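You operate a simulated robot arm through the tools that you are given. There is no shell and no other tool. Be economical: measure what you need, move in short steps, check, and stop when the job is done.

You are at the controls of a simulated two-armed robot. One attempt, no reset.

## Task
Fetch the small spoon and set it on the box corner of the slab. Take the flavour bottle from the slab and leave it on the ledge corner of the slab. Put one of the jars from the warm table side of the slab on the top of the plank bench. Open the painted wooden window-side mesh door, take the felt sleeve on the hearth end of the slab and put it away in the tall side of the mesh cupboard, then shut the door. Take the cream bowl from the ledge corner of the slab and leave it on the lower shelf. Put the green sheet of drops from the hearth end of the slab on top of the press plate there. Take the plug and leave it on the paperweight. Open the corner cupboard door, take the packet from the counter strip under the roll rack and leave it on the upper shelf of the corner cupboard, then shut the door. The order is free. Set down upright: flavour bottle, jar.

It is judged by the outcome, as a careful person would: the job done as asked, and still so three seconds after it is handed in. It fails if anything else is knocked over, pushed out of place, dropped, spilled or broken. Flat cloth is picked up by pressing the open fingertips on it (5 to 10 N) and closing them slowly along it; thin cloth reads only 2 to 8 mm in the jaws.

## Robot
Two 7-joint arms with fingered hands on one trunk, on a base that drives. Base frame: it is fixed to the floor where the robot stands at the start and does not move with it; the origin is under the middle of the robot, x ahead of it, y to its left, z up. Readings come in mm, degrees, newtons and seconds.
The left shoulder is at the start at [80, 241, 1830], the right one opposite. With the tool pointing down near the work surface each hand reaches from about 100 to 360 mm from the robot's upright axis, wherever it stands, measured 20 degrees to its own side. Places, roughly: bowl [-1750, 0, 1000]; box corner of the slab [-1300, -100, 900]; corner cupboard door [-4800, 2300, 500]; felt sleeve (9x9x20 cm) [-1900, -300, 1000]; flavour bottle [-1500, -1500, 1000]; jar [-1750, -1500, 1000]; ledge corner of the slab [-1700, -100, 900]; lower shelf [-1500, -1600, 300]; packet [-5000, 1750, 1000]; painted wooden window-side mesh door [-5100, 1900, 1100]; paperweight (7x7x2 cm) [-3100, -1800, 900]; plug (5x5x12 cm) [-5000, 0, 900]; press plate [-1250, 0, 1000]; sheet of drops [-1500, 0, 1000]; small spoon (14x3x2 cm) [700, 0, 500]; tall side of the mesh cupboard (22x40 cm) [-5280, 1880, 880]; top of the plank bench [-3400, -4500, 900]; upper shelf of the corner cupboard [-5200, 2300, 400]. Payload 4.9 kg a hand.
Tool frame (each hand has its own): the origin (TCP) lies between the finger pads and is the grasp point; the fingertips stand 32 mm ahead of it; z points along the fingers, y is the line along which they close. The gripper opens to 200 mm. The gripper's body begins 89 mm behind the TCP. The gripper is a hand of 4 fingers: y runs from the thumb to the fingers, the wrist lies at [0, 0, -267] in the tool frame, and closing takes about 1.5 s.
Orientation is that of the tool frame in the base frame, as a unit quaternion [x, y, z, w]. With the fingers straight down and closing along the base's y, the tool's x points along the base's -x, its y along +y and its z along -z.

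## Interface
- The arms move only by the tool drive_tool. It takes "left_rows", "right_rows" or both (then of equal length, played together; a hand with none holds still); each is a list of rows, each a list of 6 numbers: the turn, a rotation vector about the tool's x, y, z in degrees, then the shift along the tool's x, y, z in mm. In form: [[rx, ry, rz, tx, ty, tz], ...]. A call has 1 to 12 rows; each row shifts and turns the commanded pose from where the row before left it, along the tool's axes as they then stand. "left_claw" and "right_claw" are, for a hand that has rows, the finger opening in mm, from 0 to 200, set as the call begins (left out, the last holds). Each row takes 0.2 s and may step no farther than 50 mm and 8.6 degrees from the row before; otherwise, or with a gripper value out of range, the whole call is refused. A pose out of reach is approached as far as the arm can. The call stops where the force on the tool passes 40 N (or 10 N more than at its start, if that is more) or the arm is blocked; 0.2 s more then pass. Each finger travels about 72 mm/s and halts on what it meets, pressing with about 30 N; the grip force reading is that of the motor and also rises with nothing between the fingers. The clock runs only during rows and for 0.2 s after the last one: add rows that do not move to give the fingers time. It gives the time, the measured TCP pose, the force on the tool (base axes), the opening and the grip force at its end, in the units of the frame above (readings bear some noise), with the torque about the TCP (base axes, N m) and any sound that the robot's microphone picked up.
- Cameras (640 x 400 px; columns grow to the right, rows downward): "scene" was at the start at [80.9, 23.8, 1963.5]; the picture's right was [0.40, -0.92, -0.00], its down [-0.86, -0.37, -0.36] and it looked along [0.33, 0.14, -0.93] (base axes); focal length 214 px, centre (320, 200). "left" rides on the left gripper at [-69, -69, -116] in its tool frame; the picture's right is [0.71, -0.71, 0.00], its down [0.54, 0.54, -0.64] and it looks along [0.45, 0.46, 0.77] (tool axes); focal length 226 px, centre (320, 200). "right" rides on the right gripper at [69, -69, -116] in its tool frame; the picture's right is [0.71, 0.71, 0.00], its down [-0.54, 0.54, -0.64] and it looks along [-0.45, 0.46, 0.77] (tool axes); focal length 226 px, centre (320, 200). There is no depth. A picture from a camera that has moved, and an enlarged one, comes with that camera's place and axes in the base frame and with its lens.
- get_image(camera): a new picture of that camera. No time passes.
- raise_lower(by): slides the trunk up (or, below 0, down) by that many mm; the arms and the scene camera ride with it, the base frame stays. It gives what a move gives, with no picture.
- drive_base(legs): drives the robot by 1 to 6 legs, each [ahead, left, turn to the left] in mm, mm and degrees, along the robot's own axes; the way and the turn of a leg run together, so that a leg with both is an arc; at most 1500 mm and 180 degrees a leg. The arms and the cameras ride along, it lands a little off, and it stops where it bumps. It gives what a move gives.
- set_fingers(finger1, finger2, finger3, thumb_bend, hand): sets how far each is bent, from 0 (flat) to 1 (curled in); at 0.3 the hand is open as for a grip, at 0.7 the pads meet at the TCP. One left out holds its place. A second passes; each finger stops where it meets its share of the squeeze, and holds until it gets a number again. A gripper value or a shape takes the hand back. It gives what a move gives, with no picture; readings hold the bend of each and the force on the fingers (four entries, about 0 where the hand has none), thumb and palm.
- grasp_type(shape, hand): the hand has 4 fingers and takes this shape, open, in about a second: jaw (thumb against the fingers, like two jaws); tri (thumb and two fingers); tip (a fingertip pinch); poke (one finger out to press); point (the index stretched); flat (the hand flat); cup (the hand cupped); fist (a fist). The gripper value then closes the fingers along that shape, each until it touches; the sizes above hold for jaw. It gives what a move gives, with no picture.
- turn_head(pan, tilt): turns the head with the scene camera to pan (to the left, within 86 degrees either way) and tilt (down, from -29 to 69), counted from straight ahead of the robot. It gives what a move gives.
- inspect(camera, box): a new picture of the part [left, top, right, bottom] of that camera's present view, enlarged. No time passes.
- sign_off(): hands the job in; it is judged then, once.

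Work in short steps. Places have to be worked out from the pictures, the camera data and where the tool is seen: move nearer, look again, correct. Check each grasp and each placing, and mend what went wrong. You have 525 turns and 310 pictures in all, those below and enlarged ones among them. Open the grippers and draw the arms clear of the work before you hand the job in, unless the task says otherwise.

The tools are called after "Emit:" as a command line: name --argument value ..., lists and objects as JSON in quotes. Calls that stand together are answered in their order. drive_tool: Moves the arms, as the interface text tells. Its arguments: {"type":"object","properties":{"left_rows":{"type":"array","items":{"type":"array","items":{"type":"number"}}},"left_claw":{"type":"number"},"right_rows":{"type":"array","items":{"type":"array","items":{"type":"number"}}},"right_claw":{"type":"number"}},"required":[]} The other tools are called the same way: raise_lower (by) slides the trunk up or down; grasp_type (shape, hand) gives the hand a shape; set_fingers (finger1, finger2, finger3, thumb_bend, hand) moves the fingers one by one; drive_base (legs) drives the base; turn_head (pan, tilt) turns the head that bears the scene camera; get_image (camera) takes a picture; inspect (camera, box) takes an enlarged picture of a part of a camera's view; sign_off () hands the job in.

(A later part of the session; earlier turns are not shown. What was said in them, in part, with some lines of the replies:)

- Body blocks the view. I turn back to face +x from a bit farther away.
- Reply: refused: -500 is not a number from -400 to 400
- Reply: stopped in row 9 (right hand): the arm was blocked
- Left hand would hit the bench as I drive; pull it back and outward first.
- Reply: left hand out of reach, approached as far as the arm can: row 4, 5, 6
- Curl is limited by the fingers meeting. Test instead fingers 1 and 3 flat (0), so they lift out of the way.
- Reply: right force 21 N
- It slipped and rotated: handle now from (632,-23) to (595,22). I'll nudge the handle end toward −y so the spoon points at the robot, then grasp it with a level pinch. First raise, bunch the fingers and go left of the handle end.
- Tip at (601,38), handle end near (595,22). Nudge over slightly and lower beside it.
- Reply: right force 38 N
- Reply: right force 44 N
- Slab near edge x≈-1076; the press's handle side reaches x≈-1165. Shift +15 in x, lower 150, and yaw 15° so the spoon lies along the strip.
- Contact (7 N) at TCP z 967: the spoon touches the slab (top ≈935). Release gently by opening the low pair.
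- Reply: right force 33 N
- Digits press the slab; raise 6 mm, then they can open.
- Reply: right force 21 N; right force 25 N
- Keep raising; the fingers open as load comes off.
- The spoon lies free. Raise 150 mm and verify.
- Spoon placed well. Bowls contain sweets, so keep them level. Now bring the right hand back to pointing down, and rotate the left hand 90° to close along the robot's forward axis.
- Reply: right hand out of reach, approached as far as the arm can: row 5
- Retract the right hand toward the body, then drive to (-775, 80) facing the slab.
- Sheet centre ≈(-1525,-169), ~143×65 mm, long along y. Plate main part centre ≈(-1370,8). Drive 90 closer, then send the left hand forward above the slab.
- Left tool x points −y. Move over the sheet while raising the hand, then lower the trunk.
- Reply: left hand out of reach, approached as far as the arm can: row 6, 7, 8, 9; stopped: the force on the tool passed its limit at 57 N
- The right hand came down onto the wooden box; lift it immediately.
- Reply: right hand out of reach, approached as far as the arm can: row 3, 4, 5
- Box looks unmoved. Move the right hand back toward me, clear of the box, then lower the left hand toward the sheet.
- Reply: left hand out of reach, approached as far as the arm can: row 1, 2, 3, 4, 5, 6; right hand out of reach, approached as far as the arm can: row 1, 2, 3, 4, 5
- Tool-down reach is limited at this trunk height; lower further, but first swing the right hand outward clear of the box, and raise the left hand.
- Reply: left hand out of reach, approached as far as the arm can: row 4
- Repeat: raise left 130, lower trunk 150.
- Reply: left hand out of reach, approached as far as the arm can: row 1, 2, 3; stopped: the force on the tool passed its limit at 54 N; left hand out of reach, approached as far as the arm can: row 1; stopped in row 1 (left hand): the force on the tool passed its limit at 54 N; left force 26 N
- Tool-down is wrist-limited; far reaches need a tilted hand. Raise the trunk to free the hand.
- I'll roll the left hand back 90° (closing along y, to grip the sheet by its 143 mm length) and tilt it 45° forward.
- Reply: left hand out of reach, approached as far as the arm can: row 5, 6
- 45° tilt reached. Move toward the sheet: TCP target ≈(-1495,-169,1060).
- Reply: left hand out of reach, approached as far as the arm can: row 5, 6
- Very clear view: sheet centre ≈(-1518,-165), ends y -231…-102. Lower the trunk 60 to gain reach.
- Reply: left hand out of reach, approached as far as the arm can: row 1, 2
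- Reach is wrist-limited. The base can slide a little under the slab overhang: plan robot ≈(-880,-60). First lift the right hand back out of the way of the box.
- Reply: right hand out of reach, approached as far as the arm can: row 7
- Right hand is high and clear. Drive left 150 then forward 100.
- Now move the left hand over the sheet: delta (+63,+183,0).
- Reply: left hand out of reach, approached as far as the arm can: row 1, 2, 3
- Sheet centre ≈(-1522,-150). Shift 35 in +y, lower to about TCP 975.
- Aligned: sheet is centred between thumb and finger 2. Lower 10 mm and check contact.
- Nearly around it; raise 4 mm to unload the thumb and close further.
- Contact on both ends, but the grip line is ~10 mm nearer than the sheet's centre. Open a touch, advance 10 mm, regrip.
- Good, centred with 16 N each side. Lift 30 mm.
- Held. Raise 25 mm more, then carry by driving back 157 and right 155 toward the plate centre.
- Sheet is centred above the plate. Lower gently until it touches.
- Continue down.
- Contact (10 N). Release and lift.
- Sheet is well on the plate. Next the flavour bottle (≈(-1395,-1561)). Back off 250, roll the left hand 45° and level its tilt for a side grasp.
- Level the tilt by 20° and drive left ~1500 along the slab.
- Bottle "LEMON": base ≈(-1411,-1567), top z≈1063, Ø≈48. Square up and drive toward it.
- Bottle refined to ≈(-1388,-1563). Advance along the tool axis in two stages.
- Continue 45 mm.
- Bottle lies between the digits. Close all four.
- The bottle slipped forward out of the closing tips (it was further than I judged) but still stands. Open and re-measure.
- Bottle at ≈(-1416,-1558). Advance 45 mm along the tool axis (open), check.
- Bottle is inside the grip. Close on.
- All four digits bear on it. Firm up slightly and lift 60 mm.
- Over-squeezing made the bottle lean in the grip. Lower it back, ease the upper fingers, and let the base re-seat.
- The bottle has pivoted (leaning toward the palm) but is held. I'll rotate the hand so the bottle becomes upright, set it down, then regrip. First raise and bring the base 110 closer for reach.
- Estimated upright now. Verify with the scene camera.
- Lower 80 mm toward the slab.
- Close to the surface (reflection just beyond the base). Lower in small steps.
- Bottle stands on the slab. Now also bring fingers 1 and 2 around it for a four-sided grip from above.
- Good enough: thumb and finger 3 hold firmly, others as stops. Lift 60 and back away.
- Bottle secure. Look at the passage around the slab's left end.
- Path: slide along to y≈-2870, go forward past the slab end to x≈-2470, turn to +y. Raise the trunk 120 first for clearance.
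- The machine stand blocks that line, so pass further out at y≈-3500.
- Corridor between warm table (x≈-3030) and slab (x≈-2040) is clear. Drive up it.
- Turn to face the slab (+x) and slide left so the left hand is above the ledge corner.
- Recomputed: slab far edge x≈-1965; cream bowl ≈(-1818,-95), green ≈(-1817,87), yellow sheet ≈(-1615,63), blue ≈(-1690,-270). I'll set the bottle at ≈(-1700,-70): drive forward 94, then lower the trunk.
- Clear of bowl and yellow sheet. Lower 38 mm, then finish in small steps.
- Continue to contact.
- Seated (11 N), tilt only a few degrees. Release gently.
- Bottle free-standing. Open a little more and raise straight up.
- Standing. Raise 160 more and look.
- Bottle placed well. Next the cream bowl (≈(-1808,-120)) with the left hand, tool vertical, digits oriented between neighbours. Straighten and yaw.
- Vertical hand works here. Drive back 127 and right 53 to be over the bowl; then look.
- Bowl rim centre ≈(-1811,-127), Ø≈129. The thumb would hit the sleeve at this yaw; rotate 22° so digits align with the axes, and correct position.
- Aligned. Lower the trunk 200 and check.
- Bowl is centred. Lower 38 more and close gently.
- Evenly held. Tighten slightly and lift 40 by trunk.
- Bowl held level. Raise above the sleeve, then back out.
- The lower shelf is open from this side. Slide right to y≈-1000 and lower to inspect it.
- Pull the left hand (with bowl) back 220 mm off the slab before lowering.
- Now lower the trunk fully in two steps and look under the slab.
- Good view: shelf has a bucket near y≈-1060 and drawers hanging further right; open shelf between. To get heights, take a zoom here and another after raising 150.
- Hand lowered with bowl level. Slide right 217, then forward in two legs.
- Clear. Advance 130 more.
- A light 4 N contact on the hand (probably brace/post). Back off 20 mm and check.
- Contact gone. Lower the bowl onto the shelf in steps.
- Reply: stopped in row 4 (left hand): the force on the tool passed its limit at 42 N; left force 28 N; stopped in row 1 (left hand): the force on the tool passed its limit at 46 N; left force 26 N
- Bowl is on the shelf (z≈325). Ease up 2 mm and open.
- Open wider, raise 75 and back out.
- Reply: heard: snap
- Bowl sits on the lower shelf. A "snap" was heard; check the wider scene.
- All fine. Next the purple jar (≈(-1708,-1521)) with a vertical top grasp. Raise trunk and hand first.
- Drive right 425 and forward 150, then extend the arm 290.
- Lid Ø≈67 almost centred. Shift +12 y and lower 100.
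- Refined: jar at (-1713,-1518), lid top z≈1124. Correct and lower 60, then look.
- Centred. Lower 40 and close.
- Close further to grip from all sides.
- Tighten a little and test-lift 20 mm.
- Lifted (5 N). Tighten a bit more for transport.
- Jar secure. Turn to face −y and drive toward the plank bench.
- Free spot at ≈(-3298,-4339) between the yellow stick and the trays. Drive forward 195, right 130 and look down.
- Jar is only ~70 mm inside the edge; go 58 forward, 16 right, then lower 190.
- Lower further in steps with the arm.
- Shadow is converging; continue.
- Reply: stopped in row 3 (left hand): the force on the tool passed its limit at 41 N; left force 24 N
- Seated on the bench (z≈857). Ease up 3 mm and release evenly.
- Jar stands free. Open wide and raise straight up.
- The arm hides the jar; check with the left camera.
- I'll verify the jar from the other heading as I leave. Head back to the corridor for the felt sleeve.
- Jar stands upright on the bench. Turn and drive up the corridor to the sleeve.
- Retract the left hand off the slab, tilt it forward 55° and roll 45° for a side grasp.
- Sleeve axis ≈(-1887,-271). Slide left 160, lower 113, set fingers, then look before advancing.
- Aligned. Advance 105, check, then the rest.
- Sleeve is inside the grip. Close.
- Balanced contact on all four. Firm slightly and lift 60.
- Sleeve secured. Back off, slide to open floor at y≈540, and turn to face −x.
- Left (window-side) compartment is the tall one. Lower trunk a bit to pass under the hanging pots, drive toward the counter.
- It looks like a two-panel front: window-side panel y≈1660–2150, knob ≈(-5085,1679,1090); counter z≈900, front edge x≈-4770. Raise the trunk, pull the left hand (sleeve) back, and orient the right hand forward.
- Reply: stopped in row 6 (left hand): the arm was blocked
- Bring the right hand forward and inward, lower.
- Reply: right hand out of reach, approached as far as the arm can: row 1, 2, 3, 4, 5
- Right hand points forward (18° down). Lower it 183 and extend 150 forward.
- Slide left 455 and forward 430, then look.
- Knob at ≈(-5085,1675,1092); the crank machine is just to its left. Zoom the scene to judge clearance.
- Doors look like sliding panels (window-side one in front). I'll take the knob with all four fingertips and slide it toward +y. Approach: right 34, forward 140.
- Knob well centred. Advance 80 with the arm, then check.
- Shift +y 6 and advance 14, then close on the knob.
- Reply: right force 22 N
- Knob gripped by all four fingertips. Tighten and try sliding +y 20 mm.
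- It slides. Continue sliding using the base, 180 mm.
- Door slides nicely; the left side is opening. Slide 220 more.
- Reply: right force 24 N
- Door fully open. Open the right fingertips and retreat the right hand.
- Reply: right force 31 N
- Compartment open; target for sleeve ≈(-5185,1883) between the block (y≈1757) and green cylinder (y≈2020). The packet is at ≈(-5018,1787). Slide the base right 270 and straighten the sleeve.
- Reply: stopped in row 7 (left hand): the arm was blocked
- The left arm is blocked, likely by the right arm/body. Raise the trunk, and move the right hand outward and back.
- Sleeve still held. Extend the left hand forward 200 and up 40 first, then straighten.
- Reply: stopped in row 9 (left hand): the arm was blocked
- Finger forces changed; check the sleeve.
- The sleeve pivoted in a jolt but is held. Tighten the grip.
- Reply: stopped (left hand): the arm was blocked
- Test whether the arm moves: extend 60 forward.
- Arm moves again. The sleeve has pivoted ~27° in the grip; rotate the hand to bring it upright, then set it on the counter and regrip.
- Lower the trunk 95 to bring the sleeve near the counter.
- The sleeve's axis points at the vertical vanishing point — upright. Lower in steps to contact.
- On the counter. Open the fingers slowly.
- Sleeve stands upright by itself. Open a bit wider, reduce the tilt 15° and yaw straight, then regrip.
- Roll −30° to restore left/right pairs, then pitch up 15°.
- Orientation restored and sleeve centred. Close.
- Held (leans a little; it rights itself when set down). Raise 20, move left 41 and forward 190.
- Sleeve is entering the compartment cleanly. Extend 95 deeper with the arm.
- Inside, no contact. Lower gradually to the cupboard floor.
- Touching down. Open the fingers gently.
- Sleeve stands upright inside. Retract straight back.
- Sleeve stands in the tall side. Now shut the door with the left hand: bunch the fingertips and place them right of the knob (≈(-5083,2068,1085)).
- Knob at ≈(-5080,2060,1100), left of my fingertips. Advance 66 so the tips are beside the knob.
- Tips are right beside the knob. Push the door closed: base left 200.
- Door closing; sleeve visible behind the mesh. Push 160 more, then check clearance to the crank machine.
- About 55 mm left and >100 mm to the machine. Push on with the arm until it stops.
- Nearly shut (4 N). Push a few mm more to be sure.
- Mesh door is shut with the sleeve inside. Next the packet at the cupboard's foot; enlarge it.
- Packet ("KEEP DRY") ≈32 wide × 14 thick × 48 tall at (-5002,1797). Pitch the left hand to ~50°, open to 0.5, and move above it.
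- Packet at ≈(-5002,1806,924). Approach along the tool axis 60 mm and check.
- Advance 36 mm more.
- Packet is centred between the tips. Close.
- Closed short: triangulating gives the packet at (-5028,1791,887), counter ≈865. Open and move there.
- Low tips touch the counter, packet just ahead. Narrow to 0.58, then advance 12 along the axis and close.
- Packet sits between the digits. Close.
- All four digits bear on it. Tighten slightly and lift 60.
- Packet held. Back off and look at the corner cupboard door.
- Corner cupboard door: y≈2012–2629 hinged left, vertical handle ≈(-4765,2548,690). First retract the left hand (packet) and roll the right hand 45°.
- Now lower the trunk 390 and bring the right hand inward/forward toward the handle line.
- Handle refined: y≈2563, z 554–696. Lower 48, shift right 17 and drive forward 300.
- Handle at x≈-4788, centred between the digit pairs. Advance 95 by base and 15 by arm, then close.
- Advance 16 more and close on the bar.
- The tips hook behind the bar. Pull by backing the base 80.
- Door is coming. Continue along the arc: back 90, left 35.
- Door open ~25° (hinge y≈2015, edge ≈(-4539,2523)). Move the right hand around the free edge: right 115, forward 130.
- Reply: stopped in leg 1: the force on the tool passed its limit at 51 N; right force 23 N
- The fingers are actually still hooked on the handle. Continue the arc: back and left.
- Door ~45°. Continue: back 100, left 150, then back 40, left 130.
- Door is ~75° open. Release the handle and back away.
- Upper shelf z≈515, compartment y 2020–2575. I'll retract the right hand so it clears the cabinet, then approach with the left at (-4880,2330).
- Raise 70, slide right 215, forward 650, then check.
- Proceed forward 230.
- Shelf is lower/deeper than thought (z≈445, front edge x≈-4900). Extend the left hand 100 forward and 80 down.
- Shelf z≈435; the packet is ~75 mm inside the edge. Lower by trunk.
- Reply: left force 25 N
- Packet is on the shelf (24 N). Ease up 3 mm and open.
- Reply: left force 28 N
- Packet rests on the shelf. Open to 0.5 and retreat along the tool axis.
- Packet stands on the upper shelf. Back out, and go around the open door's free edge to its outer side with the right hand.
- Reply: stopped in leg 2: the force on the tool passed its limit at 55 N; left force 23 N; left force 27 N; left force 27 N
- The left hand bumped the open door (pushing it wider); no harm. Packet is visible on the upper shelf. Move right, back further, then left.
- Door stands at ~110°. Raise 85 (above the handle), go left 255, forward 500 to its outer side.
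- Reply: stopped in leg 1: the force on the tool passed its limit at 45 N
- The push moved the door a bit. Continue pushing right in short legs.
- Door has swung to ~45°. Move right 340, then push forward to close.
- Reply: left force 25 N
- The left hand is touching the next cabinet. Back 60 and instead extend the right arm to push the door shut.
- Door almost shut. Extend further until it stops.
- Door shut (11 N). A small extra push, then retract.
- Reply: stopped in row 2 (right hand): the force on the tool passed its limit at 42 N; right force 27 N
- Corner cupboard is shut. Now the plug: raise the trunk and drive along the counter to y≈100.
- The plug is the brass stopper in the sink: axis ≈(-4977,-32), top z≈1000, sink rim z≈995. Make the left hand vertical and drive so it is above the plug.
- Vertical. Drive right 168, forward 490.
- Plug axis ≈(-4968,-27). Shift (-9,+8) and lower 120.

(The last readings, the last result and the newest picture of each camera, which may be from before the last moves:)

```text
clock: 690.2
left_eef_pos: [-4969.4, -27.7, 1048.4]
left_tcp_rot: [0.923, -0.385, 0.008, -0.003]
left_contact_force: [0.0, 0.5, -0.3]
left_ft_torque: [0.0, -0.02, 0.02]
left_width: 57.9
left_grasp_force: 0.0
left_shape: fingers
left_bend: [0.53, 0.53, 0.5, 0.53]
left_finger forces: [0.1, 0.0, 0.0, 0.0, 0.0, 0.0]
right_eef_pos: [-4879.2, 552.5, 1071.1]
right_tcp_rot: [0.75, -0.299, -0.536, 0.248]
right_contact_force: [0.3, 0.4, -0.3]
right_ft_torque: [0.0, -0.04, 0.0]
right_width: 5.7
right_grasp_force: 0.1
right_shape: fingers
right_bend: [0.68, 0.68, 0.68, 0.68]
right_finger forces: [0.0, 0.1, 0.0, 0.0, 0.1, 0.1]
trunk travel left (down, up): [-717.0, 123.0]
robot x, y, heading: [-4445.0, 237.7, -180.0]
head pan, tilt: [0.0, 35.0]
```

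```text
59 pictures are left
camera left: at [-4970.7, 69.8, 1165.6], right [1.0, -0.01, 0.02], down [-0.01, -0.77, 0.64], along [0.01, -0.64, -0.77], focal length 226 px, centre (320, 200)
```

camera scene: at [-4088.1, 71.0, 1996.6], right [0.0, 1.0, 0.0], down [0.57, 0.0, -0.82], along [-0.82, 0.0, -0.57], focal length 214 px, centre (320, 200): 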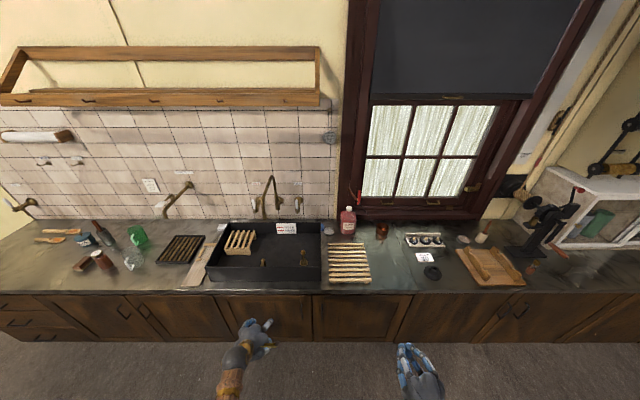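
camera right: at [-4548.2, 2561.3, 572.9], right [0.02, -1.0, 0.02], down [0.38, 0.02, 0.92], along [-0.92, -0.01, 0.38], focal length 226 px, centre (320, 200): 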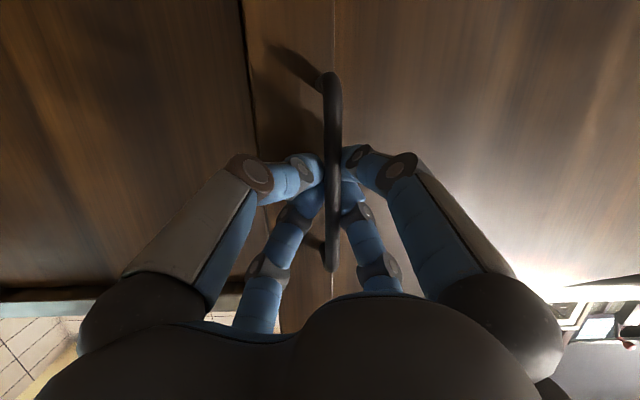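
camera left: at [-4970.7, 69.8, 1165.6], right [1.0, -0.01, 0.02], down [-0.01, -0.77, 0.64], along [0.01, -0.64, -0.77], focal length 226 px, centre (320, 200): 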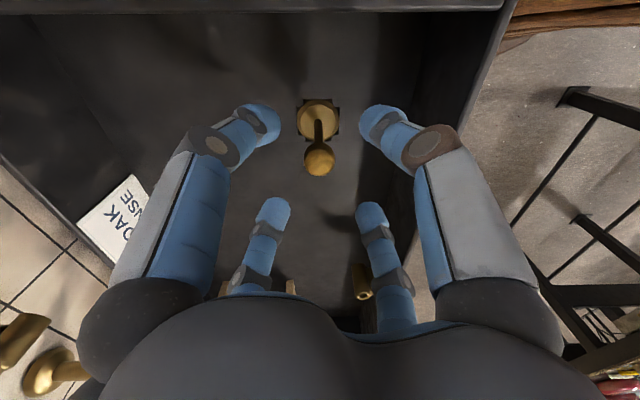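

Knob at (-4970,-35,983). Shift −7 in y and lower 50; then close.

Emit:
drive_tool --left_rows '[[0, 0, 0, 5, 5, 0], [0, 0, 0, 0, 0, 17], [0, 0, 0, 0, 0, 17], [0, 0, 0, 0, 0, 16], [0, 0, 0, 0, 0, 0]]'

Emit:
set_fingers --hand "left" --finger1 0.64 --finger2 0.64 --finger3 0.64 --thumb_bend 0.64

Emit:
get_image --camera "left"

```text
clock: 691.4
left_eef_pos: [-4969.7, -36.0, 998.6]
left_tcp_rot: [0.923, -0.385, 0.007, -0.004]
left_contact_force: [0.6, -0.2, -0.2]
left_ft_torque: [0.03, 0.02, -0.01]
left_width: 58.3
left_grasp_force: 0.1
left_shape: fingers
left_bend: [0.53, 0.53, 0.5, 0.53]
left_finger forces: [0.0, 0.0, 0.0, 0.0, 0.1, 0.0]
right_eef_pos: [-4879.8, 550.9, 1071.1]
right_tcp_rot: [0.75, -0.298, -0.536, 0.249]
right_contact_force: [-0.3, 1.3, 0.3]
right_ft_torque: [0.03, -0.01, 0.0]
right_width: 5.5
right_grasp_force: 0.1
right_shape: fingers
right_bend: [0.68, 0.68, 0.68, 0.68]
right_finger forces: [0.1, 0.0, 0.0, 0.0, 0.0, 0.1]
trunk travel left (down, up): [-717.0, 123.0]
robot x, y, heading: [-4446.8, 234.2, -179.6]
head pan, tilt: [0.0, 35.0]
```

```text
clock: 692.4
left_eef_pos: [-4970.1, -35.6, 997.0]
left_tcp_rot: [0.923, -0.385, 0.007, -0.003]
left_contact_force: [-0.7, -0.1, 0.3]
left_ft_torque: [0.01, 0.0, 0.0]
left_width: 19.6
left_grasp_force: 0.0
left_shape: fingers
left_bend: [0.64, 0.64, 0.64, 0.64]
left_finger forces: [0.1, 0.0, 0.1, 0.1, 0.0, 0.0]
right_eef_pos: [-4881.4, 552.2, 1071.0]
right_tcp_rot: [0.75, -0.299, -0.536, 0.248]
right_contact_force: [-0.1, 0.0, -0.3]
right_ft_torque: [0.0, 0.0, -0.01]
right_width: 5.8
right_grasp_force: 0.1
right_shape: fingers
right_bend: [0.68, 0.68, 0.68, 0.68]
right_finger forces: [0.0, 0.0, 0.0, 0.1, 0.0, 0.0]
trunk travel left (down, up): [-717.0, 123.0]
robot x, y, heading: [-4445.7, 231.9, -180.1]
head pan, tilt: [0.0, 35.0]
```

```text
58 pictures are left
camera left: at [-4969.6, 61.8, 1115.7], right [1.0, -0.01, 0.02], down [-0.01, -0.77, 0.64], along [0.01, -0.64, -0.77], focal length 226 px, centre (320, 200)
```

left: 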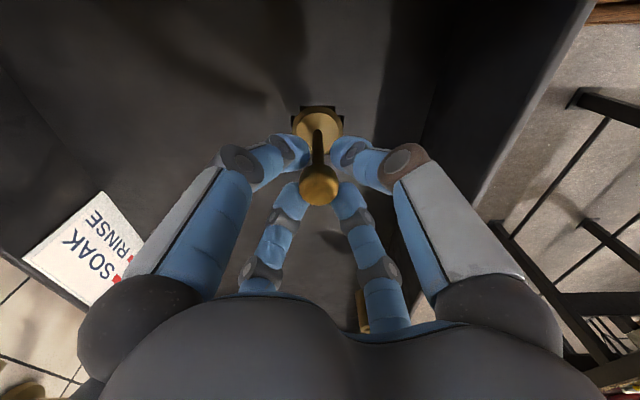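

Tips surround the stem beneath the knob. Close.

Emit:
set_fingers --hand "left" --finger1 0.75 --finger2 0.75 --finger3 0.75 --thumb_bend 0.75

Emit:
raise_lower --by 25

Emit:
get_image --camera "left"

```text
clock: 693.4
left_eef_pos: [-4970.2, -36.6, 998.6]
left_tcp_rot: [0.923, -0.385, 0.008, -0.005]
left_contact_force: [-1.6, -1.2, -2.3]
left_ft_torque: [-0.04, 0.11, 0.02]
left_width: 1.7
left_grasp_force: 18.1
left_shape: fingers
left_bend: [0.67, 0.67, 0.72, 0.72]
left_finger forces: [9.5, 10.4, 7.2, 0.1, 9.1, 0.0]
right_eef_pos: [-4880.1, 551.4, 1071.5]
right_tcp_rot: [0.749, -0.299, -0.536, 0.248]
right_contact_force: [-0.4, 0.6, 0.2]
right_ft_torque: [0.02, 0.0, -0.03]
right_width: 5.9
right_grasp_force: 0.0
right_shape: fingers
right_bend: [0.68, 0.68, 0.68, 0.68]
right_finger forces: [0.0, 0.1, 0.0, 0.0, 0.0, 0.0]
trunk travel left (down, up): [-717.0, 123.0]
robot x, y, heading: [-4445.4, 231.4, -179.7]
head pan, tilt: [0.0, 35.0]
```

```text
clock: 694.1
left_eef_pos: [-4969.7, -34.5, 1022.7]
left_tcp_rot: [0.923, -0.385, 0.007, -0.004]
left_contact_force: [0.3, -0.6, -1.5]
left_ft_torque: [0.01, 0.05, 0.03]
left_width: 1.4
left_grasp_force: 18.3
left_shape: fingers
left_bend: [0.67, 0.67, 0.72, 0.72]
left_finger forces: [9.2, 9.8, 7.6, 0.0, 9.8, 0.0]
right_eef_pos: [-4880.1, 552.9, 1096.4]
right_tcp_rot: [0.75, -0.298, -0.536, 0.249]
right_contact_force: [0.8, 0.0, 0.9]
right_ft_torque: [0.0, 0.02, -0.01]
right_width: 5.9
right_grasp_force: 0.1
right_shape: fingers
right_bend: [0.68, 0.68, 0.68, 0.68]
right_finger forces: [0.1, 0.1, 0.0, 0.0, 0.0, 0.0]
trunk travel left (down, up): [-742.0, 98.0]
robot x, y, heading: [-4450.3, 236.7, -179.5]
head pan, tilt: [0.0, 35.0]
```

```text
57 pictures are left
camera left: at [-4969.6, 61.7, 1140.6], right [1.0, -0.01, 0.02], down [-0.01, -0.77, 0.64], along [0.01, -0.64, -0.77], focal length 226 px, centre (320, 200)
```

left: 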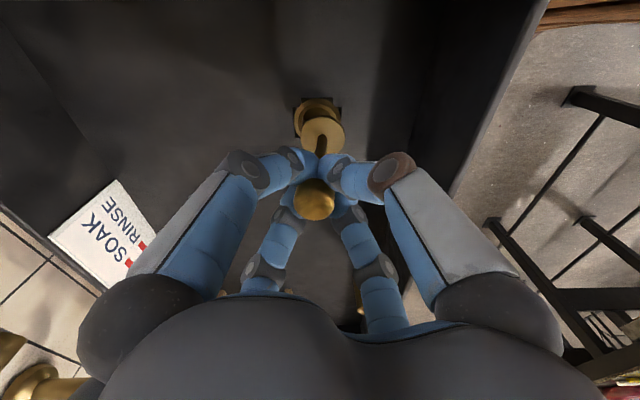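

Plug is out of its seat and held. Raise well above the rim and back away.

Emit:
drive_tool --left_rows '[[0, 0, 0, 0, 0, -25], [0, 0, 0, 0, 0, -25], [0, 0, 0, 0, 0, -25], [0, 0, 0, 0, 0, 0]]'

Emit:
raise_lower --by 90

Emit:
drive_base --legs '[[-420, 0, 0]]'

Emit:
get_image --camera "left"

```text
clock: 695.1
left_eef_pos: [-4971.0, -36.8, 1097.0]
left_tcp_rot: [0.923, -0.386, 0.007, -0.003]
left_contact_force: [0.2, -0.1, -2.9]
left_ft_torque: [0.0, 0.0, 0.01]
left_width: 1.1
left_grasp_force: 17.6
left_shape: fingers
left_bend: [0.67, 0.67, 0.72, 0.72]
left_finger forces: [9.1, 9.7, 7.8, 0.1, 9.9, 0.1]
right_eef_pos: [-4880.2, 553.1, 1097.1]
right_tcp_rot: [0.75, -0.299, -0.535, 0.249]
right_contact_force: [0.8, -0.2, 0.5]
right_ft_torque: [0.0, 0.02, 0.04]
right_width: 6.1
right_grasp_force: 0.1
right_shape: fingers
right_bend: [0.68, 0.68, 0.68, 0.68]
right_finger forces: [0.0, 0.1, 0.1, 0.0, 0.1, 0.1]
trunk travel left (down, up): [-742.0, 98.0]
robot x, y, heading: [-4445.3, 232.9, -179.8]
head pan, tilt: [0.0, 35.0]
```

```text
clock: 696.4
left_eef_pos: [-4969.9, -36.9, 1187.9]
left_tcp_rot: [0.923, -0.385, 0.008, -0.004]
left_contact_force: [0.2, 0.4, -2.7]
left_ft_torque: [0.03, -0.01, 0.02]
left_width: 0.8
left_grasp_force: 18.5
left_shape: fingers
left_bend: [0.67, 0.67, 0.72, 0.72]
left_finger forces: [9.0, 9.7, 7.8, 0.0, 9.9, 0.1]
right_eef_pos: [-4880.4, 552.5, 1186.1]
right_tcp_rot: [0.75, -0.299, -0.535, 0.248]
right_contact_force: [0.1, 0.0, -1.0]
right_ft_torque: [-0.01, 0.0, 0.0]
right_width: 5.7
right_grasp_force: 0.1
right_shape: fingers
right_bend: [0.68, 0.68, 0.68, 0.68]
right_finger forces: [0.0, 0.0, 0.0, 0.0, 0.1, 0.1]
trunk travel left (down, up): [-832.0, 8.0]
robot x, y, heading: [-4443.9, 235.2, -179.8]
head pan, tilt: [0.0, 35.0]
```

```text
clock: 699.0
left_eef_pos: [-4541.5, -39.7, 1186.3]
left_tcp_rot: [0.925, -0.38, 0.008, -0.004]
left_contact_force: [-0.6, -0.1, -1.3]
left_ft_torque: [0.02, 0.0, 0.01]
left_width: 1.0
left_grasp_force: 17.6
left_shape: fingers
left_bend: [0.67, 0.67, 0.72, 0.72]
left_finger forces: [9.0, 9.6, 7.8, 0.1, 9.9, 0.0]
right_eef_pos: [-4457.9, 550.0, 1184.7]
right_tcp_rot: [0.752, -0.294, -0.534, 0.251]
right_contact_force: [0.5, -0.3, 0.4]
right_ft_torque: [-0.01, -0.01, -0.01]
right_width: 6.1
right_grasp_force: 0.2
right_shape: fingers
right_bend: [0.68, 0.68, 0.68, 0.68]
right_finger forces: [0.0, 0.1, 0.1, 0.0, 0.0, 0.0]
trunk travel left (down, up): [-832.0, 8.0]
robot x, y, heading: [-4021.4, 235.7, -179.3]
head pan, tilt: [0.0, 35.0]
```

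```text
56 pictures are left
camera left: at [-4543.5, 58.2, 1303.9], right [1.0, 0.01, 0.02], down [-0.01, -0.77, 0.64], along [0.02, -0.64, -0.77], focal length 226 px, centre (320, 200)
```

left: 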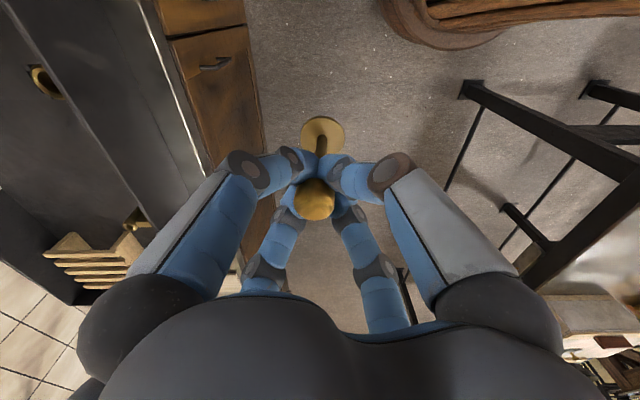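

Plug held upright. Drive round into the corridor beside the warm table (x≈-2335), keeping the hand off the table.

Emit:
drive_base --legs '[[0, -200, 0], [-1000, 0, 0], [-690, 0, 0], [0, 1000, 0]]'

Emit:
drive_base --legs '[[0, 750, 0]]'

Emit:
turn_head --pan 0 --tilt 40

Emit:
get_image --camera "scene"

```text
clock: 713.5
left_eef_pos: [-2831.9, -795.4, 1187.5]
left_tcp_rot: [0.924, -0.382, 0.007, -0.003]
left_contact_force: [0.2, 0.5, -1.8]
left_ft_torque: [0.0, -0.01, -0.02]
left_width: 1.1
left_grasp_force: 18.4
left_shape: fingers
left_bend: [0.67, 0.67, 0.73, 0.72]
left_finger forces: [8.8, 9.7, 7.9, 0.0, 9.9, 0.0]
right_eef_pos: [-2746.9, -205.5, 1185.0]
right_tcp_rot: [0.75, -0.297, -0.535, 0.25]
right_contact_force: [0.7, 0.6, 0.7]
right_ft_torque: [0.0, 0.0, 0.0]
right_width: 5.8
right_grasp_force: 0.1
right_shape: fingers
right_bend: [0.68, 0.68, 0.68, 0.68]
right_finger forces: [0.0, 0.0, 0.1, 0.0, 0.1, 0.0]
trunk travel left (down, up): [-832.0, 8.0]
robot x, y, heading: [-2308.7, -520.9, -179.4]
head pan, tilt: [0.0, 35.0]
```

```text
clock: 717.5
left_eef_pos: [-2826.8, -1529.0, 1188.1]
left_tcp_rot: [0.924, -0.383, 0.007, -0.003]
left_contact_force: [-0.3, 0.2, -0.9]
left_ft_torque: [-0.04, 0.01, 0.0]
left_width: 1.2
left_grasp_force: 17.8
left_shape: fingers
left_bend: [0.67, 0.67, 0.73, 0.72]
left_finger forces: [8.9, 9.7, 7.9, 0.0, 9.9, 0.0]
right_eef_pos: [-2740.0, -940.4, 1185.6]
right_tcp_rot: [0.75, -0.298, -0.536, 0.25]
right_contact_force: [-0.6, 0.2, 0.4]
right_ft_torque: [-0.01, -0.02, 0.01]
right_width: 5.9
right_grasp_force: 0.1
right_shape: fingers
right_bend: [0.68, 0.68, 0.68, 0.68]
right_finger forces: [0.0, 0.1, 0.0, 0.0, 0.0, 0.0]
trunk travel left (down, up): [-832.0, 8.0]
robot x, y, heading: [-2306.8, -1258.7, -179.7]
head pan, tilt: [0.0, 35.0]
```

```text
clock: 718.2
left_eef_pos: [-2826.7, -1529.9, 1188.6]
left_tcp_rot: [0.923, -0.384, 0.007, -0.003]
left_contact_force: [-0.2, 0.2, -1.4]
left_ft_torque: [-0.02, -0.02, 0.01]
left_width: 1.1
left_grasp_force: 18.5
left_shape: fingers
left_bend: [0.67, 0.67, 0.73, 0.72]
left_finger forces: [8.9, 9.9, 7.9, 0.0, 9.9, 0.0]
right_eef_pos: [-2738.0, -941.2, 1186.7]
right_tcp_rot: [0.75, -0.297, -0.535, 0.25]
right_contact_force: [0.2, -0.5, -0.7]
right_ft_torque: [0.0, 0.01, 0.0]
right_width: 5.5
right_grasp_force: 0.0
right_shape: fingers
right_bend: [0.68, 0.68, 0.68, 0.68]
right_finger forces: [0.1, 0.0, 0.0, 0.0, 0.0, 0.0]
trunk travel left (down, up): [-832.0, 8.0]
robot x, y, heading: [-2301.9, -1255.0, -179.8]
head pan, tilt: [0.0, 40.0]
```

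```text
55 pictures are left
camera scene: at [-2420.8, -1254.5, 2094.0], right [-0.01, 1.0, 0.0], down [0.64, 0.0, -0.77], along [-0.77, -0.01, -0.64], focal length 214 px, centre (320, 200)
```

scene: 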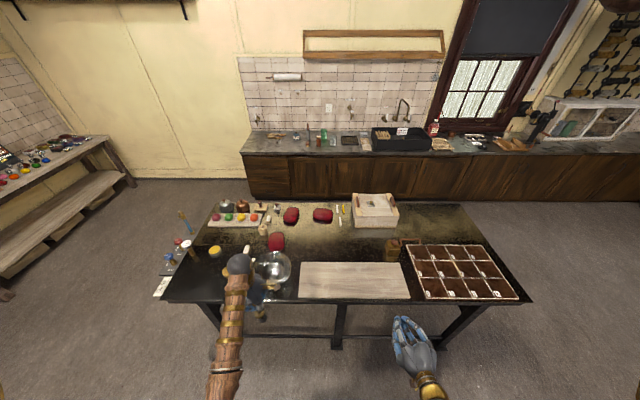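

Emit:
inspect --camera "scene" --box '[150, 190, 420, 310]'

```text
2.37 times, centred on (285, 250) of scene
camera zoom: at [-2420.8, -1254.5, 2094.0], right [-0.01, 1.0, 0.0], down [0.64, 0.0, -0.77], along [-0.77, -0.01, -0.64], focal length 508 px, centre (403, 82)
```

zoom: 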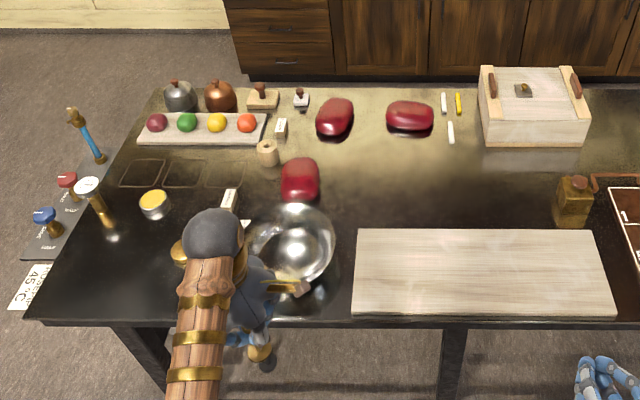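

The paperweight is probably the brass item hidden behind my hand at the left. Shift left 380 for a clear view.

Emit:
drive_base --legs '[[0, 380, 0]]'

Emit:
inspect --camera "scene" --box '[220, 190, 440, 320]'

```text
clock: 720.6
left_eef_pos: [-2823.9, -1908.5, 1188.1]
left_tcp_rot: [0.924, -0.383, 0.007, -0.003]
left_contact_force: [0.3, 0.1, -2.1]
left_ft_torque: [-0.06, 0.02, -0.01]
left_width: 1.2
left_grasp_force: 18.0
left_shape: fingers
left_bend: [0.67, 0.67, 0.73, 0.72]
left_finger forces: [8.9, 9.8, 7.9, 0.0, 10.0, 0.0]
right_eef_pos: [-2736.0, -1319.2, 1186.0]
right_tcp_rot: [0.75, -0.298, -0.535, 0.251]
right_contact_force: [-0.5, -0.5, -0.5]
right_ft_torque: [-0.01, 0.01, 0.04]
right_width: 6.0
right_grasp_force: 0.0
right_shape: fingers
right_bend: [0.68, 0.68, 0.68, 0.68]
right_finger forces: [0.0, 0.0, 0.1, 0.1, 0.0, 0.0]
trunk travel left (down, up): [-832.0, 8.0]
robot x, y, heading: [-2301.7, -1640.9, -179.8]
head pan, tilt: [0.0, 40.0]
```

```text
2.91 times, centred on (330, 255) of scene
camera zoom: at [-2418.0, -1631.6, 2094.0], right [-0.01, 1.0, 0.0], down [0.64, 0.0, -0.77], along [-0.77, -0.01, -0.64], focal length 624 px, centre (291, 40)
```

zoom: 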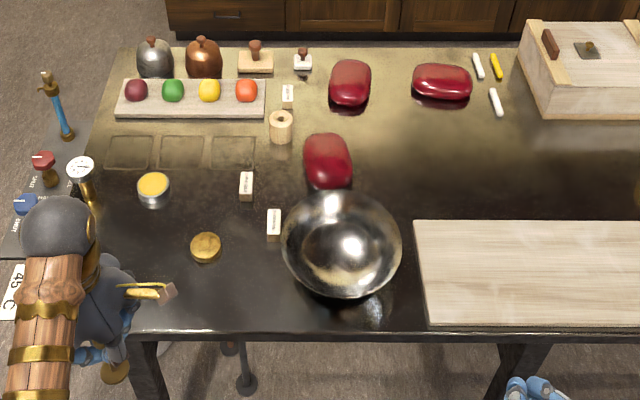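

The paperweight is the brass disc at ≈(-3160,-1826); table edge x≈-2971. Drive right 83, forward 335, and look down.

Emit:
drive_base --legs '[[0, -83, 0], [335, 0, 0]]'

Emit:
get_image --camera "left"

```text
clock: 723.5
left_eef_pos: [-3160.9, -1823.5, 1188.3]
left_tcp_rot: [0.922, -0.388, 0.006, -0.002]
left_contact_force: [0.9, 0.4, -2.5]
left_ft_torque: [-0.01, 0.03, 0.01]
left_width: 1.1
left_grasp_force: 18.3
left_shape: fingers
left_bend: [0.67, 0.67, 0.73, 0.72]
left_finger forces: [8.7, 9.8, 7.9, 0.1, 10.0, 0.1]
right_eef_pos: [-3067.1, -1235.2, 1186.3]
right_tcp_rot: [0.748, -0.301, -0.538, 0.247]
right_contact_force: [0.7, 0.6, 0.1]
right_ft_torque: [-0.03, 0.02, -0.02]
right_width: 5.8
right_grasp_force: 0.1
right_shape: fingers
right_bend: [0.68, 0.68, 0.68, 0.68]
right_finger forces: [0.1, 0.0, 0.1, 0.1, 0.0, 0.0]
trunk travel left (down, up): [-832.0, 8.0]
robot x, y, heading: [-2639.1, -1557.5, 179.9]
head pan, tilt: [0.0, 40.0]
```

```text
52 pictures are left
camera left: at [-3159.0, -1726.5, 1306.6], right [1.0, -0.01, 0.01], down [-0.02, -0.77, 0.64], along [0.0, -0.64, -0.77], focal length 226 px, centre (320, 200)
```

left: 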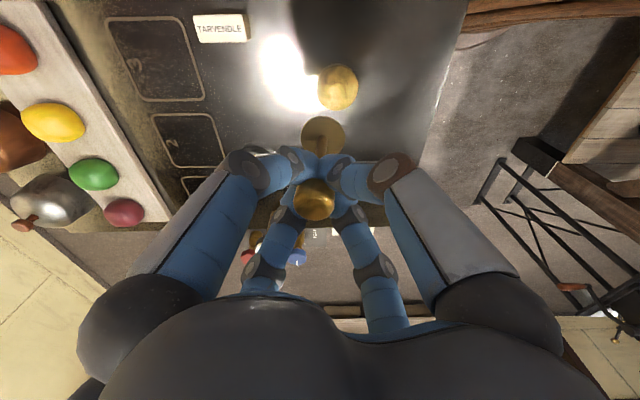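

Combining views: paperweight ≈(-3128,-1812), top z≈945. Shift (+26,+15) and lower 60, then re-check.

Emit:
drive_tool --left_rows '[[0, 0, 0, 7.5, -29, 0], [0, 0, 0, 0, 0, 0]]'

Emit:
raise_lower --by -60

Emit:
get_image --camera "left"

```text
clock: 724.1
left_eef_pos: [-3134.0, -1809.5, 1188.0]
left_tcp_rot: [0.922, -0.388, 0.006, -0.003]
left_contact_force: [-0.1, 0.7, -1.3]
left_ft_torque: [0.0, 0.02, 0.04]
left_width: 0.8
left_grasp_force: 18.5
left_shape: fingers
left_bend: [0.67, 0.67, 0.73, 0.72]
left_finger forces: [8.7, 10.0, 8.1, 0.0, 10.1, 0.0]
right_eef_pos: [-3066.7, -1235.7, 1187.0]
right_tcp_rot: [0.748, -0.3, -0.537, 0.248]
right_contact_force: [0.4, 0.8, 0.1]
right_ft_torque: [0.0, 0.03, 0.05]
right_width: 6.0
right_grasp_force: 0.1
right_shape: fingers
right_bend: [0.68, 0.68, 0.68, 0.68]
right_finger forces: [0.0, 0.0, 0.0, 0.1, 0.1, 0.0]
trunk travel left (down, up): [-832.0, 8.0]
robot x, y, heading: [-2638.6, -1558.0, 179.9]
head pan, tilt: [0.0, 40.0]
```

```text
clock: 725.1
left_eef_pos: [-3137.7, -1810.4, 1127.3]
left_tcp_rot: [0.922, -0.387, 0.008, -0.004]
left_contact_force: [0.3, 0.7, -3.2]
left_ft_torque: [0.0, 0.0, 0.02]
left_width: 1.1
left_grasp_force: 19.1
left_shape: fingers
left_bend: [0.67, 0.67, 0.73, 0.72]
left_finger forces: [8.8, 9.9, 8.0, 0.0, 10.0, 0.0]
right_eef_pos: [-3069.4, -1237.2, 1125.7]
right_tcp_rot: [0.749, -0.301, -0.536, 0.246]
right_contact_force: [-0.4, 0.7, -0.3]
right_ft_torque: [0.0, 0.04, 0.0]
right_width: 6.0
right_grasp_force: 0.1
right_shape: fingers
right_bend: [0.68, 0.68, 0.68, 0.68]
right_finger forces: [0.1, 0.1, 0.0, 0.0, 0.0, 0.1]
trunk travel left (down, up): [-772.0, 68.0]
robot x, y, heading: [-2640.2, -1555.2, 180.2]
head pan, tilt: [0.0, 40.0]
```

```text
51 pictures are left
camera left: at [-3137.0, -1712.8, 1244.4], right [1.0, -0.01, 0.02], down [-0.02, -0.77, 0.64], along [0.01, -0.64, -0.77], focal length 226 px, centre (320, 200)
```

left: 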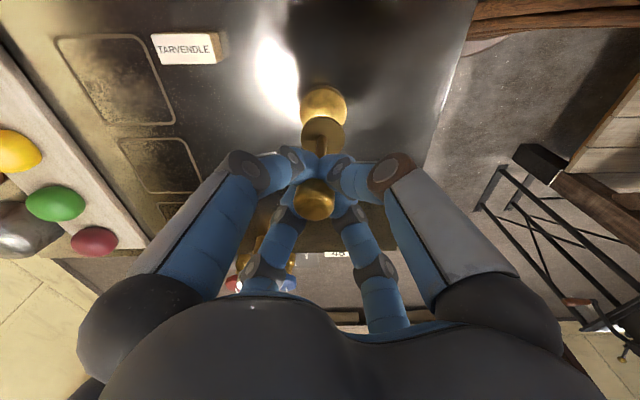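

Columns align. Lower 45 more (plug base ≈964) and re-measure.

Emit:
raise_lower --by -45

Emit:
get_image --camera "left"

```text
clock: 726.0
left_eef_pos: [-3135.9, -1809.4, 1081.2]
left_tcp_rot: [0.922, -0.388, 0.008, -0.003]
left_contact_force: [0.7, 0.3, -2.5]
left_ft_torque: [0.01, 0.0, 0.01]
left_width: 0.8
left_grasp_force: 18.5
left_shape: fingers
left_bend: [0.67, 0.67, 0.73, 0.72]
left_finger forces: [8.8, 10.0, 7.9, 0.1, 10.1, 0.1]
right_eef_pos: [-3068.4, -1237.4, 1082.1]
right_tcp_rot: [0.749, -0.3, -0.537, 0.246]
right_contact_force: [0.2, -0.7, 0.4]
right_ft_torque: [-0.01, 0.02, -0.03]
right_width: 5.9
right_grasp_force: 0.1
right_shape: fingers
right_bend: [0.68, 0.68, 0.68, 0.68]
right_finger forces: [0.0, 0.1, 0.0, 0.0, 0.0, 0.1]
trunk travel left (down, up): [-727.0, 113.0]
robot x, y, heading: [-2639.3, -1552.1, 179.6]
head pan, tilt: [0.0, 40.0]
```

```text
50 pictures are left
camera left: at [-3136.1, -1712.4, 1199.8], right [1.0, -0.01, 0.02], down [-0.02, -0.77, 0.64], along [0.0, -0.64, -0.77], focal length 226 px, centre (320, 200)
```

left: 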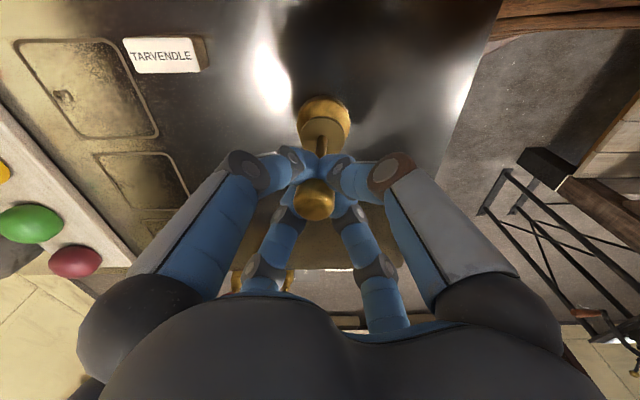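

Triangulated: disc centre (-3130,-1813), top z≈921; plug base is directly above. Lower 32, then in small steps.

Emit:
raise_lower --by -30

Emit:
raise_lower --by -6

Emit:
get_image --camera "left"

```text
clock: 726.7
left_eef_pos: [-3137.1, -1809.4, 1052.1]
left_tcp_rot: [0.921, -0.388, 0.007, -0.003]
left_contact_force: [-0.6, -0.5, -1.4]
left_ft_torque: [-0.02, 0.05, -0.01]
left_width: 1.0
left_grasp_force: 20.1
left_shape: fingers
left_bend: [0.67, 0.67, 0.73, 0.72]
left_finger forces: [9.5, 10.7, 8.8, 0.0, 10.8, 0.0]
right_eef_pos: [-3070.0, -1236.4, 1052.3]
right_tcp_rot: [0.749, -0.3, -0.537, 0.246]
right_contact_force: [-0.9, 0.2, 0.0]
right_ft_torque: [-0.04, -0.03, 0.01]
right_width: 5.7
right_grasp_force: 0.1
right_shape: fingers
right_bend: [0.68, 0.68, 0.68, 0.68]
right_finger forces: [0.0, 0.0, 0.0, 0.0, 0.0, 0.1]
trunk travel left (down, up): [-697.0, 143.0]
robot x, y, heading: [-2636.4, -1555.9, 179.8]
head pan, tilt: [0.0, 40.0]
```

```text
clock: 727.3
left_eef_pos: [-3135.4, -1808.9, 1049.6]
left_tcp_rot: [0.921, -0.388, 0.004, -0.002]
left_contact_force: [2.1, 0.6, 33.3]
left_ft_torque: [-0.08, 0.01, 0.04]
left_width: 0.1
left_grasp_force: 28.1
left_shape: fingers
left_bend: [0.73, 0.66, 0.73, 0.73]
left_finger forces: [12.3, 13.8, 12.7, 0.0, 17.2, 0.0]
right_eef_pos: [-3066.5, -1235.7, 1046.0]
right_tcp_rot: [0.748, -0.302, -0.537, 0.247]
right_contact_force: [0.3, -0.1, -0.5]
right_ft_torque: [0.01, -0.01, 0.01]
right_width: 5.9
right_grasp_force: 0.0
right_shape: fingers
right_bend: [0.68, 0.68, 0.68, 0.68]
right_finger forces: [0.0, 0.1, 0.1, 0.0, 0.1, 0.0]
trunk travel left (down, up): [-691.0, 149.0]
robot x, y, heading: [-2638.0, -1559.7, 179.6]
head pan, tilt: [0.0, 40.0]
```

```text
49 pictures are left
camera left: at [-3134.0, -1710.7, 1167.0], right [1.0, -0.01, 0.01], down [-0.02, -0.77, 0.64], along [0.0, -0.64, -0.77], focal length 226 px, centre (320, 200)
```

left: 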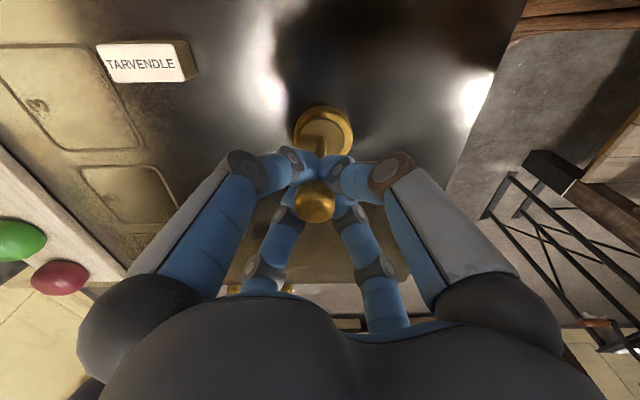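

Plug sits centred on the disc. Ease 3 mm and release gently.

Emit:
raise_lower --by 4

Emit:
set_fingers --hand "left" --finger1 0.64 --finger2 0.62 --finger3 0.64 --thumb_bend 0.64

Emit:
get_image --camera "left"

```text
clock: 727.8
left_eef_pos: [-3135.7, -1808.0, 1050.4]
left_tcp_rot: [0.921, -0.389, 0.006, -0.005]
left_contact_force: [0.7, 0.5, 15.7]
left_ft_torque: [0.0, 0.0, -0.03]
left_width: 0.3
left_grasp_force: 24.1
left_shape: fingers
left_bend: [0.73, 0.66, 0.73, 0.73]
left_finger forces: [11.0, 12.4, 10.6, 0.0, 14.2, 0.0]
right_eef_pos: [-3068.5, -1236.6, 1049.1]
right_tcp_rot: [0.748, -0.301, -0.537, 0.247]
right_contact_force: [-0.5, 0.5, 0.1]
right_ft_torque: [-0.01, 0.01, -0.04]
right_width: 5.9
right_grasp_force: 0.1
right_shape: fingers
right_bend: [0.68, 0.68, 0.68, 0.68]
right_finger forces: [0.0, 0.0, 0.1, 0.0, 0.0, 0.0]
trunk travel left (down, up): [-695.0, 145.0]
robot x, y, heading: [-2640.5, -1559.1, 180.1]
head pan, tilt: [0.0, 40.0]
```

```text
clock: 728.8
left_eef_pos: [-3137.3, -1810.4, 1049.5]
left_tcp_rot: [0.922, -0.388, 0.007, -0.004]
left_contact_force: [-0.4, 0.2, 1.2]
left_ft_torque: [0.01, -0.01, -0.03]
left_width: 18.8
left_grasp_force: 0.0
left_shape: fingers
left_bend: [0.64, 0.62, 0.64, 0.64]
left_finger forces: [0.0, 0.1, 0.0, 0.0, 0.1, 0.0]
right_eef_pos: [-3069.1, -1237.3, 1048.6]
right_tcp_rot: [0.749, -0.3, -0.537, 0.246]
right_contact_force: [0.3, -0.2, 0.5]
right_ft_torque: [0.02, -0.02, -0.01]
right_width: 5.7
right_grasp_force: 0.1
right_shape: fingers
right_bend: [0.68, 0.68, 0.68, 0.68]
right_finger forces: [0.0, 0.0, 0.0, 0.0, 0.0, 0.0]
trunk travel left (down, up): [-695.0, 145.0]
robot x, y, heading: [-2636.6, -1557.7, 180.1]
head pan, tilt: [0.0, 40.0]
```

```text
48 pictures are left
camera left: at [-3136.7, -1712.6, 1167.4], right [1.0, -0.01, 0.02], down [-0.02, -0.77, 0.64], along [0.01, -0.64, -0.77], focal length 226 px, centre (320, 200)
```

left: 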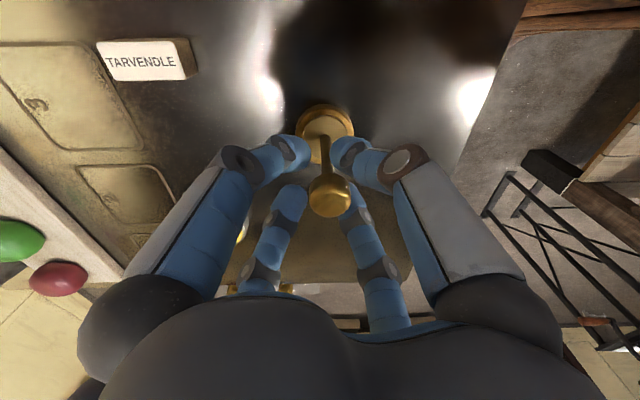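

Stands on the disc. Open to 0.5 and raise straight up.

Emit:
set_fingers --hand "left" --finger1 0.5 --finger2 0.5 --finger3 0.5 --thumb_bend 0.5

Emit:
raise_lower --by 140

Emit:
get_image --camera "left"

```text
clock: 729.8
left_eef_pos: [-3137.7, -1809.0, 1050.2]
left_tcp_rot: [0.921, -0.388, 0.007, -0.004]
left_contact_force: [-0.6, -0.3, -0.1]
left_ft_torque: [0.02, 0.0, -0.03]
left_width: 68.6
left_grasp_force: 0.1
left_shape: fingers
left_bend: [0.5, 0.5, 0.5, 0.5]
left_finger forces: [0.0, 0.0, 0.0, 0.1, 0.0, 0.0]
right_eef_pos: [-3068.9, -1236.1, 1049.0]
right_tcp_rot: [0.749, -0.3, -0.537, 0.246]
right_contact_force: [-0.8, 0.1, -0.7]
right_ft_torque: [0.02, -0.02, 0.01]
right_width: 5.7
right_grasp_force: 0.0
right_shape: fingers
right_bend: [0.68, 0.68, 0.68, 0.68]
right_finger forces: [0.0, 0.0, 0.0, 0.0, 0.1, 0.0]
trunk travel left (down, up): [-695.0, 145.0]
robot x, y, heading: [-2639.1, -1558.5, 179.9]
head pan, tilt: [0.0, 40.0]
```

```text
clock: 731.5
left_eef_pos: [-3136.7, -1809.3, 1190.3]
left_tcp_rot: [0.922, -0.388, 0.008, -0.003]
left_contact_force: [0.3, -0.3, 0.1]
left_ft_torque: [0.0, -0.01, -0.02]
left_width: 68.9
left_grasp_force: 0.1
left_shape: fingers
left_bend: [0.5, 0.5, 0.5, 0.5]
left_finger forces: [0.1, 0.0, 0.0, 0.1, 0.1, 0.1]
right_eef_pos: [-3069.8, -1237.0, 1188.4]
right_tcp_rot: [0.749, -0.301, -0.537, 0.246]
right_contact_force: [0.8, 0.8, 0.7]
right_ft_torque: [0.04, 0.01, 0.0]
right_width: 5.7
right_grasp_force: 0.0
right_shape: fingers
right_bend: [0.68, 0.68, 0.68, 0.68]
right_finger forces: [0.0, 0.1, 0.1, 0.0, 0.0, 0.1]
trunk travel left (down, up): [-835.0, 5.0]
robot x, y, heading: [-2637.5, -1557.1, 179.9]
head pan, tilt: [0.0, 40.0]
```

```text
47 pictures are left
camera left: at [-3136.4, -1712.3, 1307.6], right [1.0, -0.01, 0.02], down [-0.02, -0.77, 0.64], along [0.01, -0.64, -0.77], focal length 226 px, centre (320, 200)
```

left: 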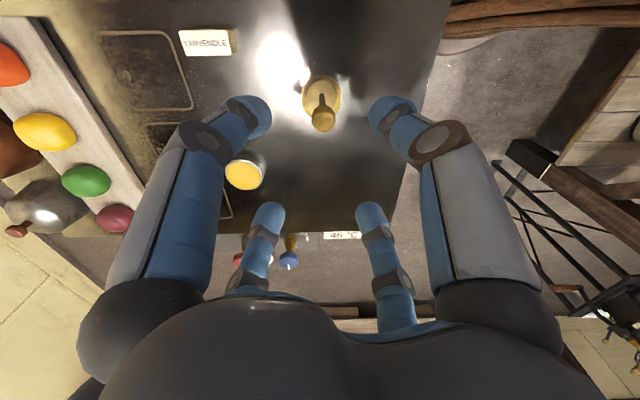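

Plug stands on the paperweight. Back away, open both hands, and do a final check.

Emit:
drive_base --legs '[[-300, 0, 0]]'

Emit:
set_fingers --hand "right" --finger1 0.3 --finger2 0.3 --finger3 0.3 --thumb_bend 0.3

Emit:
set_fingers --hand "left" --finger1 0.3 --finger2 0.3 --finger3 0.3 --thumb_bend 0.3

Emit:
get_image --camera "scene"

```text
clock: 733.5
left_eef_pos: [-2832.1, -1812.7, 1188.6]
left_tcp_rot: [0.923, -0.385, 0.009, -0.004]
left_contact_force: [-1.2, -0.1, -0.5]
left_ft_torque: [-0.02, -0.07, 0.0]
left_width: 68.5
left_grasp_force: 0.1
left_shape: fingers
left_bend: [0.5, 0.5, 0.5, 0.5]
left_finger forces: [0.1, 0.0, 0.0, 0.0, 0.0, 0.1]
right_eef_pos: [-2769.6, -1240.2, 1188.1]
right_tcp_rot: [0.751, -0.298, -0.535, 0.248]
right_contact_force: [-0.4, 0.2, -0.1]
right_ft_torque: [-0.01, 0.01, 0.0]
right_width: 5.8
right_grasp_force: 0.1
right_shape: fingers
right_bend: [0.68, 0.68, 0.68, 0.68]
right_finger forces: [0.1, 0.0, 0.0, 0.0, 0.0, 0.0]
trunk travel left (down, up): [-835.0, 5.0]
robot x, y, heading: [-2333.2, -1556.7, -179.6]
head pan, tilt: [0.0, 40.0]
```

```text
clock: 734.5
left_eef_pos: [-2829.2, -1812.7, 1191.2]
left_tcp_rot: [0.923, -0.384, 0.008, -0.005]
left_contact_force: [0.2, 0.6, -0.1]
left_ft_torque: [0.01, -0.03, -0.01]
left_width: 68.7
left_grasp_force: 0.1
left_shape: fingers
left_bend: [0.5, 0.5, 0.5, 0.5]
left_finger forces: [0.0, 0.0, 0.1, 0.1, 0.1, 0.0]
right_eef_pos: [-2767.0, -1239.7, 1188.8]
right_tcp_rot: [0.75, -0.297, -0.536, 0.249]
right_contact_force: [0.1, -1.0, -0.3]
right_ft_torque: [0.01, 0.02, 0.01]
right_width: 139.9
right_grasp_force: 0.1
right_shape: fingers
right_bend: [0.3, 0.3, 0.3, 0.3]
right_finger forces: [0.0, 0.0, 0.0, 0.0, 0.0, 0.0]
trunk travel left (down, up): [-835.0, 5.0]
robot x, y, heading: [-2334.0, -1556.2, -179.5]
head pan, tilt: [0.0, 40.0]
```

```text
clock: 735.5
left_eef_pos: [-2829.5, -1812.7, 1190.4]
left_tcp_rot: [0.923, -0.384, 0.007, -0.004]
left_contact_force: [0.2, 0.1, 0.1]
left_ft_torque: [-0.03, 0.0, 0.0]
left_width: 139.6
left_grasp_force: 0.0
left_shape: fingers
left_bend: [0.3, 0.3, 0.3, 0.3]
left_finger forces: [0.1, 0.0, 0.1, 0.0, 0.0, 0.0]
right_eef_pos: [-2768.3, -1240.4, 1188.5]
right_tcp_rot: [0.75, -0.297, -0.535, 0.25]
right_contact_force: [-1.2, 0.3, 0.4]
right_ft_torque: [0.0, 0.03, 0.0]
right_width: 139.8
right_grasp_force: 0.1
right_shape: fingers
right_bend: [0.3, 0.3, 0.3, 0.3]
right_finger forces: [0.0, 0.0, 0.0, 0.0, 0.1, 0.1]
trunk travel left (down, up): [-835.0, 5.0]
robot x, y, heading: [-2331.8, -1557.8, -179.6]
head pan, tilt: [0.0, 40.0]
```

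```text
46 pictures are left
camera scene: at [-2449.6, -1555.2, 2097.0], right [-0.01, 1.0, 0.0], down [0.64, 0.0, -0.77], along [-0.77, 0.0, -0.64], focal length 214 px, centre (320, 200)
```

scene: 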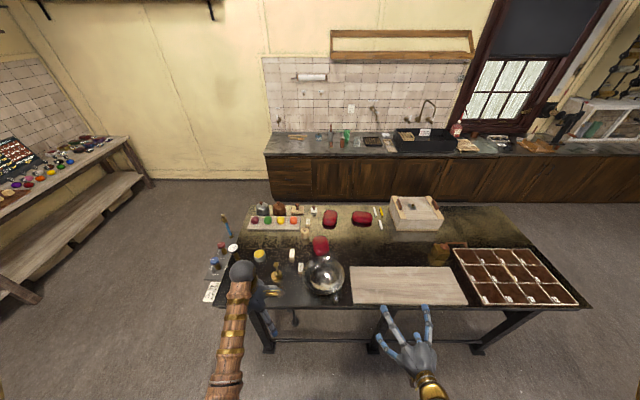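

Everything is in place, both hands are open and clear; handing in.

Emit:
sign_off

```text
The job is handed in.
```

I finished all eight tasks and handed the job in. I saw each item in place after setting it down, but the packet only before its door was shut, and I did not check the whole slab again at the end.

- **Small spoon:** lying on the slab at the box corner, in the strip between the press plate and the near edge.
- **Flavour bottle:** upright on the ledge corner of the slab.
- **Jar:** the purple one, upright on the plank bench.
- **Felt sleeve:** standing in the tall side of the mesh cupboard, with the window-side door slid shut.
- **Cream bowl:** on the lower shelf, with its sweet still inside.
- **Green sheet:** centred on the press plate.
- **Plug:** standing on the brass paperweight.
- **Packet:** on the upper shelf of the corner cupboard, with the door pushed shut.

A few things happened along the way that may matter for the judging:

- **Snap:** I heard a snap while lifting off the cream bowl and could not find a cause; nothing in view looked disturbed.
- **Wooden box by the slab:** my right hand pressed on it with about 57 N at one point. It looked unmoved afterwards.
- **Corner cupboard:** the left hand pushed the open door wider than intended (about 55 N) and later pressed on the cabinet next to it. I saw no damage.
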